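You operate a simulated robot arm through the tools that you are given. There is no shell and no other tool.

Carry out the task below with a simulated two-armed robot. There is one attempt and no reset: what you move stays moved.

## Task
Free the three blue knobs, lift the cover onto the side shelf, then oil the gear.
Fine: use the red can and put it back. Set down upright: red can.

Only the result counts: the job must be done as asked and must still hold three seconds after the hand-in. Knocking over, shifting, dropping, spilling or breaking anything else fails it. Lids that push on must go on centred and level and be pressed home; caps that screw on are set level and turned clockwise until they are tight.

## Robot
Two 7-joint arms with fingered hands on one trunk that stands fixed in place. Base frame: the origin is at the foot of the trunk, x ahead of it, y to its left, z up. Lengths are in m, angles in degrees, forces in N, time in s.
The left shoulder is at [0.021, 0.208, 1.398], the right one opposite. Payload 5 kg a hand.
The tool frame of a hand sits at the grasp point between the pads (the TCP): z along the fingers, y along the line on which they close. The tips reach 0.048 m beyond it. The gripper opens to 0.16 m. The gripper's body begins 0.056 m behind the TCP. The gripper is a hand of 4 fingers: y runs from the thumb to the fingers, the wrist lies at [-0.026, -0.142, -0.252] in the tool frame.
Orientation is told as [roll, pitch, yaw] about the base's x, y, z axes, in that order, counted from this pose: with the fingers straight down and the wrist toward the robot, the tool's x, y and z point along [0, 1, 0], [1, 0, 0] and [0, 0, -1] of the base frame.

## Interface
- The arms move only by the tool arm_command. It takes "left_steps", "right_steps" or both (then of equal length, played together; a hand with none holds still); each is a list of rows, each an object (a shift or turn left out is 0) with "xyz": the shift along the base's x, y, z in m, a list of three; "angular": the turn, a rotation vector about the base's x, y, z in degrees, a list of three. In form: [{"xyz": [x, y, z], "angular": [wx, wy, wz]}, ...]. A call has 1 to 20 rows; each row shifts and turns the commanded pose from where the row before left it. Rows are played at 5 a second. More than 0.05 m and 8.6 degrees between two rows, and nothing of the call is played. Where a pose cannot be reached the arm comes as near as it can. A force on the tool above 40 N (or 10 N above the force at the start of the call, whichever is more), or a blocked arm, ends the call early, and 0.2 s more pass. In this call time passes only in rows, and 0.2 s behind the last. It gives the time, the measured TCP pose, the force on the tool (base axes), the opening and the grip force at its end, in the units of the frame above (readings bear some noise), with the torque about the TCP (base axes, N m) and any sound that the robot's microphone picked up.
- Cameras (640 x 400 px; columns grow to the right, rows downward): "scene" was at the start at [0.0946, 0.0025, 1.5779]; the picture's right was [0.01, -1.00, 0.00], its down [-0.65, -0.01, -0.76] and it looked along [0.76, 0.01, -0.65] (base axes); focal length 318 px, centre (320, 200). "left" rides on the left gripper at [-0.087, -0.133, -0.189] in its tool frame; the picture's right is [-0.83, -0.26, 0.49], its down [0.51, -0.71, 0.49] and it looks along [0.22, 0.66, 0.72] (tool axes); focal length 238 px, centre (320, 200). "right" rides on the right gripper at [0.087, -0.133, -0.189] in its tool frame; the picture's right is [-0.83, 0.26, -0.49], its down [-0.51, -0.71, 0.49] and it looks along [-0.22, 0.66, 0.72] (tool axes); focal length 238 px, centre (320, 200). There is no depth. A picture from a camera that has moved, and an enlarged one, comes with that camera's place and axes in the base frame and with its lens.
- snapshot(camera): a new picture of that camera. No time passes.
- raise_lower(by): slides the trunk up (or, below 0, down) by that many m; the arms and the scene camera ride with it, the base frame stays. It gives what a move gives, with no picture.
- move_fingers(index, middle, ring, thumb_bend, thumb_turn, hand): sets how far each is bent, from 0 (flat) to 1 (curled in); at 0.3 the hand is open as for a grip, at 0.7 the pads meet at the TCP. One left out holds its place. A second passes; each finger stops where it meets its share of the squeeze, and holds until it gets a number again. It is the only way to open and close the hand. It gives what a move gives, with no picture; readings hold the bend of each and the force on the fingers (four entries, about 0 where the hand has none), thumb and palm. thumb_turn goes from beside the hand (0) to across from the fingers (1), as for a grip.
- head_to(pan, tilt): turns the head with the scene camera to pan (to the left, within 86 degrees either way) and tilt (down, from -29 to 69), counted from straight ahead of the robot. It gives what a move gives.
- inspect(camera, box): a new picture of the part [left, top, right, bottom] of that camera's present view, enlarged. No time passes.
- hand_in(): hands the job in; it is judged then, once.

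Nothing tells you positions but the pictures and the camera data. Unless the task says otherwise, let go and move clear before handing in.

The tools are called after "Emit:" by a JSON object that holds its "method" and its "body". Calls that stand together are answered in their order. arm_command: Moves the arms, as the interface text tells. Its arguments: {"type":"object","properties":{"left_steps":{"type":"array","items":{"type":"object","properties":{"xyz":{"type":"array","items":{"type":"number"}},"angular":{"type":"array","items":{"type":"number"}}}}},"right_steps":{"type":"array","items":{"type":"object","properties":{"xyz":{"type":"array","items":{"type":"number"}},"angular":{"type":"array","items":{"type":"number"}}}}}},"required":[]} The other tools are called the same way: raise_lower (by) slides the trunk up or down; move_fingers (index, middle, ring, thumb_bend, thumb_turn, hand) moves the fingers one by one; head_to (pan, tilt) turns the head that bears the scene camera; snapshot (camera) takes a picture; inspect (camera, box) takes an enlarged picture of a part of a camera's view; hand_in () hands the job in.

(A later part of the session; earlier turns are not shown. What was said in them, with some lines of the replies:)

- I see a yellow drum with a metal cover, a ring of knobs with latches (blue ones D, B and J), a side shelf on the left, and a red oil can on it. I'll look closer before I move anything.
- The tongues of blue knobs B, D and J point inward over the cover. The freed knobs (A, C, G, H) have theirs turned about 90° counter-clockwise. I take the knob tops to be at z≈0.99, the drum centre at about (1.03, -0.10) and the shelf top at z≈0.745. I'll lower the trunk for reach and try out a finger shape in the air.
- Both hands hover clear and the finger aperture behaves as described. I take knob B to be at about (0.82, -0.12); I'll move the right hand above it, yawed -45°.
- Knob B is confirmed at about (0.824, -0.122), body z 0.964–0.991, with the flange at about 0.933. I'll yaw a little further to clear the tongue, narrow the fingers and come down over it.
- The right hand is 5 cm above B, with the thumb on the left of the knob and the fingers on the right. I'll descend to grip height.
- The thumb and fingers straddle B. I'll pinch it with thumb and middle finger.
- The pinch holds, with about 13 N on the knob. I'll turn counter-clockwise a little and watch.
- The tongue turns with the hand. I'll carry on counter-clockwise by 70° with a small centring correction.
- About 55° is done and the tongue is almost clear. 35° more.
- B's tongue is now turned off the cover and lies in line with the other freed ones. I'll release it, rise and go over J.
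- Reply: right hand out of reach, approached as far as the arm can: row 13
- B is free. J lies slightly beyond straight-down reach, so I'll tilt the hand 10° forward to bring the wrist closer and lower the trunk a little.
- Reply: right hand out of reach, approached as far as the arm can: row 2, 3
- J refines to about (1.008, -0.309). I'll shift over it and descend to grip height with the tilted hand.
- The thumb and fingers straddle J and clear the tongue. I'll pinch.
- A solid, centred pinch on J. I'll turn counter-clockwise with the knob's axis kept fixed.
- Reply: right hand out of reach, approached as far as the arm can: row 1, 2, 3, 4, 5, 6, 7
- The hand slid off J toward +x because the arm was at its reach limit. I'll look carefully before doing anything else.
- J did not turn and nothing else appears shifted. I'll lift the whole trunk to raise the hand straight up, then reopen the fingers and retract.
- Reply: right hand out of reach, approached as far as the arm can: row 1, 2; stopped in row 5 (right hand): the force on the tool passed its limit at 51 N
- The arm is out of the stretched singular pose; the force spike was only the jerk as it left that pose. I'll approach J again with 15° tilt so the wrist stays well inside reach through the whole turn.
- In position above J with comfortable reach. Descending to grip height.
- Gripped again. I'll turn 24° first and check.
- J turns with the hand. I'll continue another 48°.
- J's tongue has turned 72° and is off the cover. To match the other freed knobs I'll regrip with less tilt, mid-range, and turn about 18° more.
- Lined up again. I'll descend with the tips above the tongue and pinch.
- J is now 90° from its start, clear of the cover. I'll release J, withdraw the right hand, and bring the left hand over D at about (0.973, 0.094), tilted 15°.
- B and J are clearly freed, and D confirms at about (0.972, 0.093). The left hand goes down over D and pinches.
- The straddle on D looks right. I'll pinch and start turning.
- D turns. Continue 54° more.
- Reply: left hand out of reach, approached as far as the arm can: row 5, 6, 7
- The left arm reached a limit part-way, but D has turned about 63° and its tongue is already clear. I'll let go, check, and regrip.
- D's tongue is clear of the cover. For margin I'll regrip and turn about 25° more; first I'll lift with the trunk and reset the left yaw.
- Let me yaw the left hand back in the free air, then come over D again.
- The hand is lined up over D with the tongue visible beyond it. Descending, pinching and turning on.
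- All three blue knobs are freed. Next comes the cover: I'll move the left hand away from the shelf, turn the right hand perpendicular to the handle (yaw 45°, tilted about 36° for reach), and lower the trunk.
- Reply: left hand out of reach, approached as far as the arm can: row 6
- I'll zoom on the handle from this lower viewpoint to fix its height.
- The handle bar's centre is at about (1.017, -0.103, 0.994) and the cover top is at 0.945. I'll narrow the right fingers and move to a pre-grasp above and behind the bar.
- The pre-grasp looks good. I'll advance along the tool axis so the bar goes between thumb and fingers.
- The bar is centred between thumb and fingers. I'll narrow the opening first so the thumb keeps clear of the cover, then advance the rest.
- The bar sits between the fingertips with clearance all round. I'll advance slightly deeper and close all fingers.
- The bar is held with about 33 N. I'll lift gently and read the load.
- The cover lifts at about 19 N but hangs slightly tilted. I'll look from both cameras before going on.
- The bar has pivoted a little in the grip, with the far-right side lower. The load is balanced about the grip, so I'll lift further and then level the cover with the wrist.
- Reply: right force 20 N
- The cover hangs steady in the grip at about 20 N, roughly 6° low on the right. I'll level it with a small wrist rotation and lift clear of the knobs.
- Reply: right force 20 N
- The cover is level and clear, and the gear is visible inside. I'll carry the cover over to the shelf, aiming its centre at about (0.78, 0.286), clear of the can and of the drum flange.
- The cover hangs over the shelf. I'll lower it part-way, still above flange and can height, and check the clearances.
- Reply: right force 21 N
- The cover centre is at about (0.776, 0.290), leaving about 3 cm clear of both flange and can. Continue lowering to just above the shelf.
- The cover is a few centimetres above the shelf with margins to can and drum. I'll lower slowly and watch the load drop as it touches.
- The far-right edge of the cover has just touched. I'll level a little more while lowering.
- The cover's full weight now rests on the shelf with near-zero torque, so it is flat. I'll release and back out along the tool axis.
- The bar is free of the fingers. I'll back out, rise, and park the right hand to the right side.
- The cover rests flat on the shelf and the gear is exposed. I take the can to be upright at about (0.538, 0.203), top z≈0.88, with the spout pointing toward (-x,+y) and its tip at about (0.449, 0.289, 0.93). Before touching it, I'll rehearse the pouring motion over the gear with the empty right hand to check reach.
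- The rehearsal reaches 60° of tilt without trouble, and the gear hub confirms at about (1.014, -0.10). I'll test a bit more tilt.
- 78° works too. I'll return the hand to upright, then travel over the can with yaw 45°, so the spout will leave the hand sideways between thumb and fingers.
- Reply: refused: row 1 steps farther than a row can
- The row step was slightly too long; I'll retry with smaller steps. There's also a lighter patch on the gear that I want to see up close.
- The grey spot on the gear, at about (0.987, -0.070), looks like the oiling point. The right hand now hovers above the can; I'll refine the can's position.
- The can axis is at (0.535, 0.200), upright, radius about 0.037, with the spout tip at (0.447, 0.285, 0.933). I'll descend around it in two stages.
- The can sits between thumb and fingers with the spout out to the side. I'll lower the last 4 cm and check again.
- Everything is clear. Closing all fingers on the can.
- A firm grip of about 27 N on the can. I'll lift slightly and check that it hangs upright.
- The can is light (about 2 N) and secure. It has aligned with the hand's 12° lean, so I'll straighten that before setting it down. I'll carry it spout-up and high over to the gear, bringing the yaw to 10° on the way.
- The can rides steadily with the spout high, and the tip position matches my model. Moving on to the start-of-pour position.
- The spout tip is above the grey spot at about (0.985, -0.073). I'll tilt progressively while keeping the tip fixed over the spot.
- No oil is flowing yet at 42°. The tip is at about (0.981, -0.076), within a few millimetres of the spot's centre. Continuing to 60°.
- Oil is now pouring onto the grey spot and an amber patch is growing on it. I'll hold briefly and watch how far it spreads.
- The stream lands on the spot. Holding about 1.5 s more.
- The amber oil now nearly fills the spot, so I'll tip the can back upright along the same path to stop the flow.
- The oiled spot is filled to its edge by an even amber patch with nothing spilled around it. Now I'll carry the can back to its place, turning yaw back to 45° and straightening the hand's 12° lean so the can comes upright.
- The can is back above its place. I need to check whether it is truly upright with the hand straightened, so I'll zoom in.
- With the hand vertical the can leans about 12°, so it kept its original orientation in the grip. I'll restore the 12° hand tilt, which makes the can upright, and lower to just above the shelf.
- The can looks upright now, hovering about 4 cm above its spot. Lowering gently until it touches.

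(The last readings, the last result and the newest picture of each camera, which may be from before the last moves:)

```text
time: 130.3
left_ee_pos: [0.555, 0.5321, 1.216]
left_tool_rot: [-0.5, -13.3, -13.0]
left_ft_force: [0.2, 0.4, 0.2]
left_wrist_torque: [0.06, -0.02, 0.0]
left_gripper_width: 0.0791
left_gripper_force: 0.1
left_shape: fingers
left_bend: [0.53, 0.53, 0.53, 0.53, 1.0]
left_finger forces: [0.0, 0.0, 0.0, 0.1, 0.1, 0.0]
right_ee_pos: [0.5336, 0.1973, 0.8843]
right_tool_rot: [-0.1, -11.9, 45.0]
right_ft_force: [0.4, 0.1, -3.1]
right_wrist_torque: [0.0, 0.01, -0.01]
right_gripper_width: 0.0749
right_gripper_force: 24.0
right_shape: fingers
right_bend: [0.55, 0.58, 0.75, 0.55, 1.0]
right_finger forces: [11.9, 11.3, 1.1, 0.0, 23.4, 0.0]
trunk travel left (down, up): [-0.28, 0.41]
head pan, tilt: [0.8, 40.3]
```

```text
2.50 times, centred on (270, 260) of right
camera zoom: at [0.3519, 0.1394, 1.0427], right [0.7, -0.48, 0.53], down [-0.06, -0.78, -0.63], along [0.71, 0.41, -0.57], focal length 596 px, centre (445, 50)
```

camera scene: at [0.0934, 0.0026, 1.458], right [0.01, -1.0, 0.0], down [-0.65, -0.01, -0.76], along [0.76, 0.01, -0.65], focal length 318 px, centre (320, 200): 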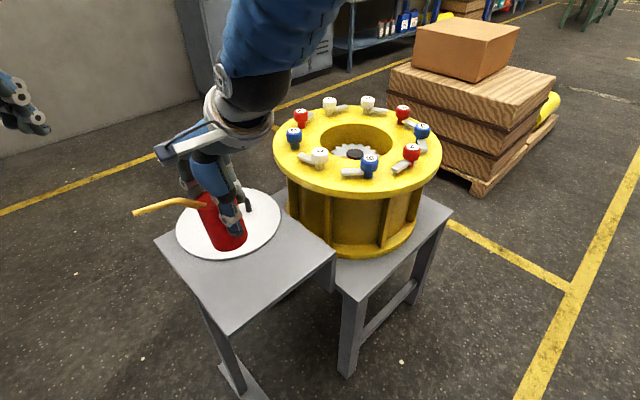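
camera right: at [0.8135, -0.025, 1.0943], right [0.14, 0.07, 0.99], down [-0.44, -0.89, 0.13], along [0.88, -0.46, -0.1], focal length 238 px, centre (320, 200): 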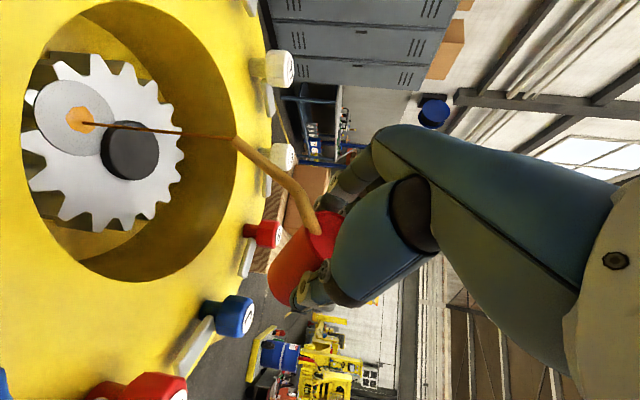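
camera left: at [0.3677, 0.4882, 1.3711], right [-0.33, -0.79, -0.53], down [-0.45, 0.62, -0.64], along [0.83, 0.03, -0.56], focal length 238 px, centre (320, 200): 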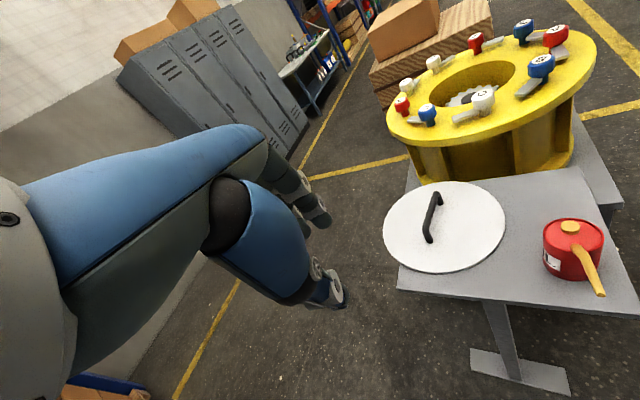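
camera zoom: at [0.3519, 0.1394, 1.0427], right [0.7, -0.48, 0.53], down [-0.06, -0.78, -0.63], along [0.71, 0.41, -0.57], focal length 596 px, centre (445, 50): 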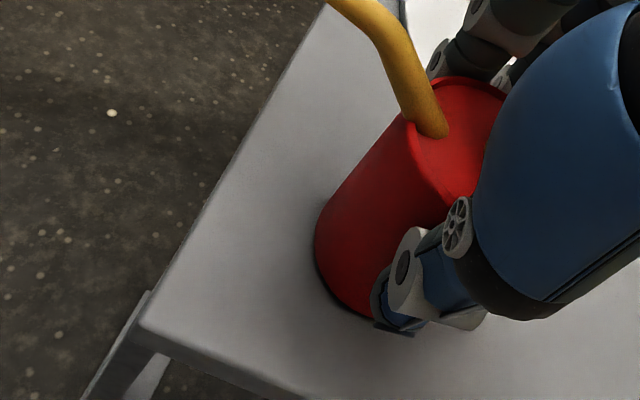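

Almost touching. A few more millimetres.

Emit:
{"method": "arm_command", "body": {"right_steps": [{"xyz": [0, 0, -0.002]}, {"xyz": [0, 0, 0]}]}}

Emit:
{"method": "arm_command", "body": {"right_steps": [{"xyz": [0, 0, -0.002]}, {"xyz": [0, 0, 0]}]}}

Emit:
{"method": "inspect", "body": {"camera": "right", "box": [170, 180, 370, 340]}}

```text
time: 130.9
left_ee_pos: [0.5543, 0.5316, 1.2166]
left_tool_rot: [-0.5, -13.2, -12.9]
left_ft_force: [0.4, 0.2, 0.1]
left_wrist_torque: [-0.01, -0.01, -0.04]
left_gripper_width: 0.0789
left_gripper_force: 0.1
left_shape: fingers
left_bend: [0.53, 0.53, 0.53, 0.53, 1.0]
left_finger forces: [0.1, 0.0, 0.0, 0.0, 0.0, 0.0]
right_ee_pos: [0.5335, 0.1984, 0.8828]
right_tool_rot: [0.0, -12.0, 45.1]
right_ft_force: [0.0, -0.3, -2.4]
right_wrist_torque: [-0.02, -0.01, -0.01]
right_gripper_width: 0.0755
right_gripper_force: 23.9
right_shape: fingers
right_bend: [0.55, 0.58, 0.75, 0.55, 1.0]
right_finger forces: [12.0, 11.1, 1.1, 0.0, 23.4, 0.0]
trunk travel left (down, up): [-0.28, 0.41]
head pan, tilt: [0.8, 40.3]
```

```text
time: 131.5
left_ee_pos: [0.5543, 0.5317, 1.2155]
left_tool_rot: [-0.6, -13.3, -13.0]
left_ft_force: [0.4, 0.6, -0.4]
left_wrist_torque: [-0.03, 0.01, -0.01]
left_gripper_width: 0.0788
left_gripper_force: 0.0
left_shape: fingers
left_bend: [0.53, 0.53, 0.53, 0.53, 1.0]
left_finger forces: [0.1, 0.1, 0.0, 0.1, 0.0, 0.1]
right_ee_pos: [0.5348, 0.1976, 0.8832]
right_tool_rot: [-0.2, -12.0, 45.0]
right_ft_force: [0.2, -1.5, 6.7]
right_wrist_torque: [-0.17, 0.26, 0.01]
right_gripper_width: 0.0752
right_gripper_force: 25.5
right_shape: fingers
right_bend: [0.54, 0.57, 0.75, 0.55, 1.0]
right_finger forces: [12.2, 11.9, 1.7, 0.0, 25.4, 0.1]
trunk travel left (down, up): [-0.28, 0.41]
head pan, tilt: [0.8, 40.3]
```

```text
2.50 times, centred on (270, 260) of right
camera zoom: at [0.3519, 0.1396, 1.0393], right [0.7, -0.48, 0.53], down [-0.06, -0.78, -0.63], along [0.71, 0.41, -0.57], focal length 596 px, centre (445, 50)
```

zoom: 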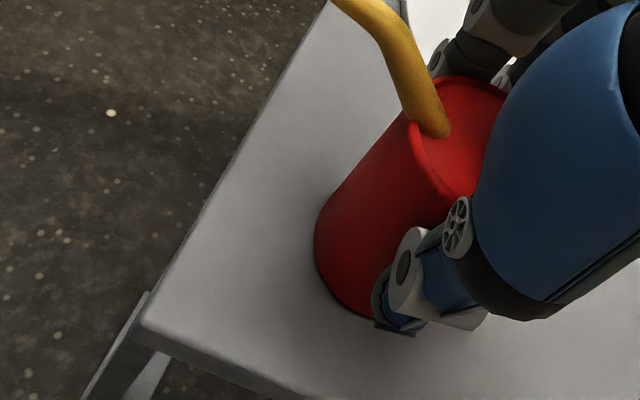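

Contact made (about 7 N up, much like the original grasp state). Releasing.

Emit:
{"method": "move_fingers", "body": {"hand": "right", "index": 0.43, "middle": 0.43, "ring": 0.43, "thumb_bend": 0.43}}

Emit:
{"method": "inspect", "body": {"camera": "right", "box": [170, 180, 370, 340]}}

Emit:
{"method": "inspect", "body": {"camera": "left", "box": [460, 120, 640, 320]}}

```text
time: 132.5
left_ee_pos: [0.5554, 0.5317, 1.2171]
left_tool_rot: [-0.5, -13.3, -13.0]
left_ft_force: [0.8, -0.5, 0.6]
left_wrist_torque: [0.0, -0.01, -0.03]
left_gripper_width: 0.0791
left_gripper_force: 0.2
left_shape: fingers
left_bend: [0.53, 0.53, 0.53, 0.53, 1.0]
left_finger forces: [0.0, 0.1, 0.0, 0.0, 0.0, 0.0]
right_ee_pos: [0.5318, 0.1972, 0.8821]
right_tool_rot: [0.0, -11.9, 45.1]
right_ft_force: [-0.3, -0.8, -0.1]
right_wrist_torque: [0.0, -0.04, -0.02]
right_gripper_width: 0.1188
right_gripper_force: 0.0
right_shape: fingers
right_bend: [0.43, 0.43, 0.43, 0.43, 0.99]
right_finger forces: [0.0, 0.0, 0.1, 0.0, 0.0, 0.1]
trunk travel left (down, up): [-0.28, 0.41]
head pan, tilt: [0.8, 40.3]
```

```text
2.50 times, centred on (270, 260) of right
camera zoom: at [0.3516, 0.1395, 1.0389], right [0.7, -0.48, 0.53], down [-0.06, -0.78, -0.63], along [0.71, 0.41, -0.57], focal length 596 px, centre (445, 50)
```

zoom: 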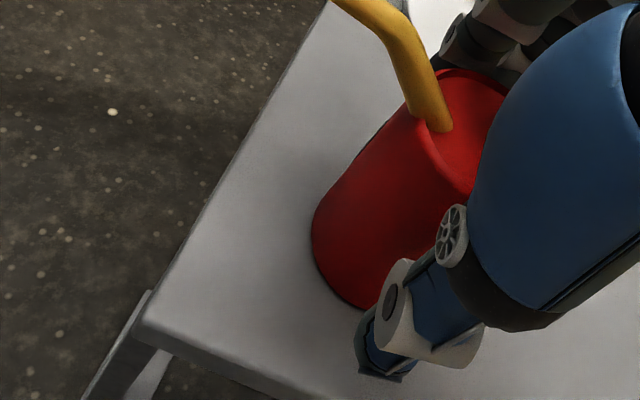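

```text
2.00 times, centred on (550, 220) of left
camera zoom: at [0.3675, 0.4885, 1.371], right [-0.33, -0.79, -0.53], down [-0.45, 0.62, -0.65], along [0.83, 0.02, -0.56], focal length 477 px, centre (-140, 160)
```

zoom: 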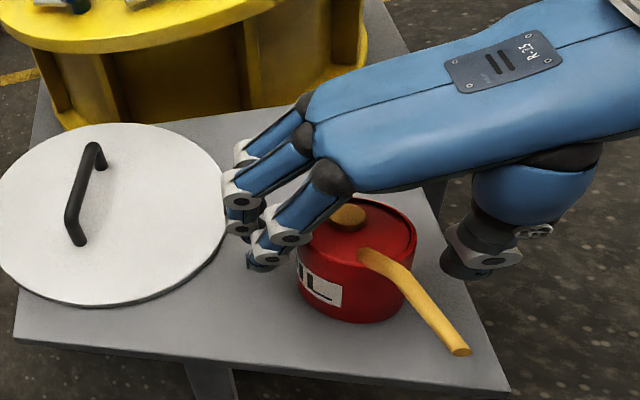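

The can stands upright on its spot. I'll rise straight up clear of it and then move away to the right.

Emit:
{"method": "arm_command", "body": {"right_steps": [{"xyz": [0, 0, 0.015]}, {"xyz": [0, 0, 0.02]}, {"xyz": [0, 0, 0.025]}, {"xyz": [0, 0, 0.03]}, {"xyz": [0, 0, 0.04]}, {"xyz": [0, 0, 0.04]}, {"xyz": [0, 0, 0.04]}, {"xyz": [0, 0, 0.04]}, {"xyz": [0.01, -0.04, 0.01]}, {"xyz": [0.01, -0.04, 0]}, {"xyz": [0.01, -0.04, 0]}, {"xyz": [0.01, -0.04, 0]}, {"xyz": [0.01, -0.04, 0]}, {"xyz": [0.01, -0.04, 0]}, {"xyz": [0.01, -0.04, 0]}, {"xyz": [0.01, -0.04, 0]}, {"xyz": [0.01, -0.04, 0]}, {"xyz": [0.01, -0.04, 0]}, {"xyz": [0.01, -0.04, 0]}, {"xyz": [0, 0, 0]}]}}

Emit:
{"method": "snapshot", "body": {"camera": "scene"}}

Emit:
{"method": "inspect", "body": {"camera": "scene", "box": [140, 180, 350, 320]}}

Emit:
{"method": "inspect", "body": {"camera": "scene", "box": [260, 80, 450, 200]}}

Emit:
{"method": "inspect", "body": {"camera": "left", "box": [380, 0, 640, 320]}}

```text
time: 136.7
left_ee_pos: [0.5544, 0.5325, 1.2165]
left_tool_rot: [-0.6, -13.4, -13.1]
left_ft_force: [1.4, 0.4, -0.2]
left_wrist_torque: [-0.1, -0.05, -0.04]
left_gripper_width: 0.079
left_gripper_force: 0.0
left_shape: fingers
left_bend: [0.53, 0.53, 0.53, 0.53, 1.0]
left_finger forces: [0.0, 0.1, 0.0, 0.0, 0.0, 0.0]
right_ee_pos: [0.6451, -0.2414, 1.1411]
right_tool_rot: [-0.1, -11.9, 45.1]
right_ft_force: [0.2, 0.8, 0.7]
right_wrist_torque: [-0.1, 0.01, -0.04]
right_gripper_width: 0.1189
right_gripper_force: 0.1
right_shape: fingers
right_bend: [0.43, 0.43, 0.43, 0.43, 0.99]
right_finger forces: [0.0, 0.0, 0.0, 0.0, 0.1, 0.1]
trunk travel left (down, up): [-0.28, 0.41]
head pan, tilt: [0.8, 40.3]
```

```text
taken
camera scene: at [0.0943, 0.0043, 1.4579], right [0.01, -1.0, 0.0], down [-0.65, -0.01, -0.76], along [0.76, 0.01, -0.65], focal length 318 px, centre (320, 200)
```

scene: 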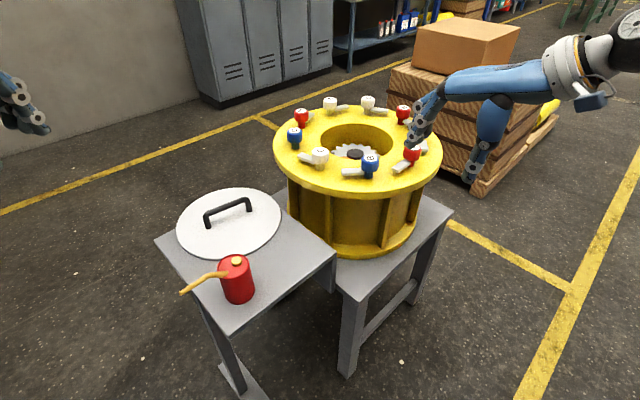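

```text
2.86 times, centred on (245, 250) of scene
camera zoom: at [0.0943, 0.0043, 1.4579], right [0.01, -1.0, 0.0], down [-0.65, -0.01, -0.76], along [0.76, 0.01, -0.65], focal length 907 px, centre (534, 57)
```

zoom: 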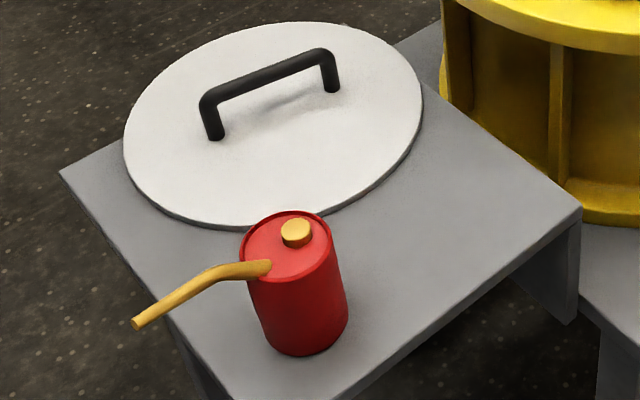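

```text
3.33 times, centred on (355, 140) of scene
camera zoom: at [0.0943, 0.0043, 1.4579], right [0.01, -1.0, 0.0], down [-0.65, -0.01, -0.76], along [0.76, 0.01, -0.65], focal length 1058 px, centre (203, 400)
```

zoom: 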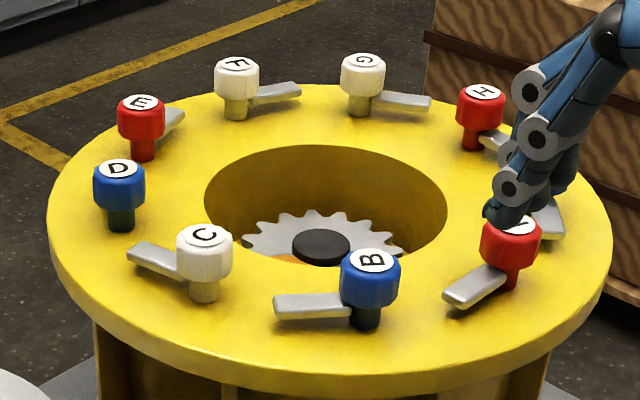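

```text
1.25 times, centred on (510, 160) of left
camera zoom: at [0.3674, 0.49, 1.3705], right [-0.33, -0.79, -0.52], down [-0.45, 0.62, -0.65], along [0.83, 0.02, -0.56], focal length 298 px, centre (82, 250)
```

zoom: 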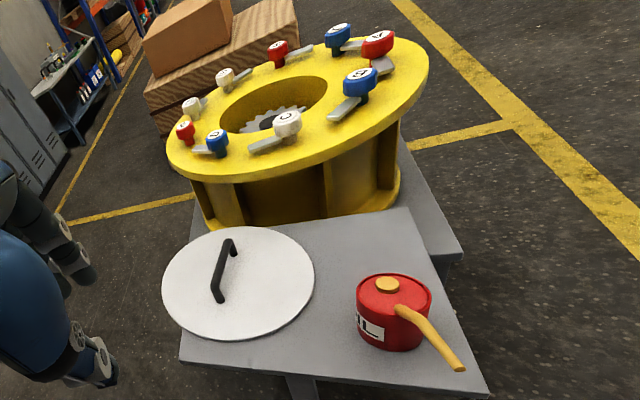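

Everything appears in place: the can upright within a few millimetres of its original spot, the cover flat on the shelf, and the knobs free. One last check on the oil and the drum top before handing in.

Emit:
{"method": "inspect", "body": {"camera": "scene", "box": [310, 110, 400, 180]}}

Emit:
{"method": "snapshot", "body": {"camera": "right"}}

```text
5.71 times, centred on (355, 145) of scene
camera zoom: at [0.0943, 0.0043, 1.4579], right [0.01, -1.0, 0.0], down [-0.65, -0.01, -0.76], along [0.76, 0.01, -0.65], focal length 1815 px, centre (120, 514)
```

zoom: 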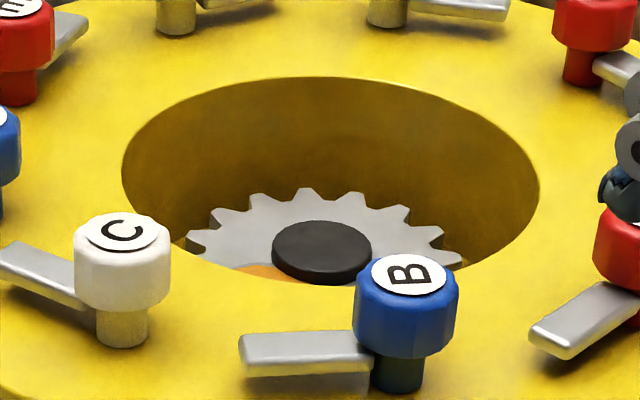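

```text
taken
camera right: at [0.4623, -0.2986, 1.2991], right [0.7, -0.48, 0.53], down [-0.06, -0.78, -0.63], along [0.71, 0.41, -0.57], focal length 238 px, centre (320, 200)
```

right: 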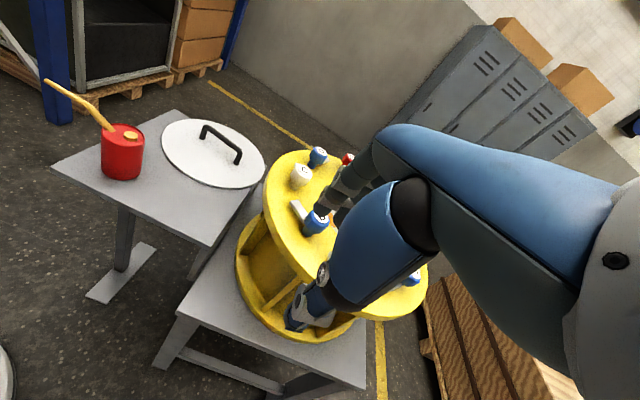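

The three blue knobs are turned clear and the cover lies flat on the side shelf. The gear's grey spot is oiled, the red can stands upright back in its place, and both hands are clear. Handing in.

Emit:
{"method": "hand_in", "body": {}}

```text
The job is handed in.
```

The job is done and handed in; no result came back with the hand-in.

- **Knobs:** the three blue knobs (B, D and J) were each turned about 90° counter-clockwise, so their tongues are clear of the cover. J took several grips because it is at the edge of the arm's reach. D took two. The last pictures show no other knob moved.
- **Cover:** it was lifted off by its handle and lies flat on the side shelf. It is clear of the can and overhangs the shelf's back edge by a few centimetres.
- **Oil:** I poured onto the grey spot on the gear, which I took to be the oiling point. The oil covers about 90% of the spot's width. I saw none on the rest of the gear or on the yellow drum.
- **Red can:** it is back upright within a few millimetres of where it stood. Its spout now points about 10° away from its original direction.

Both hands were clear of everything when I handed in.
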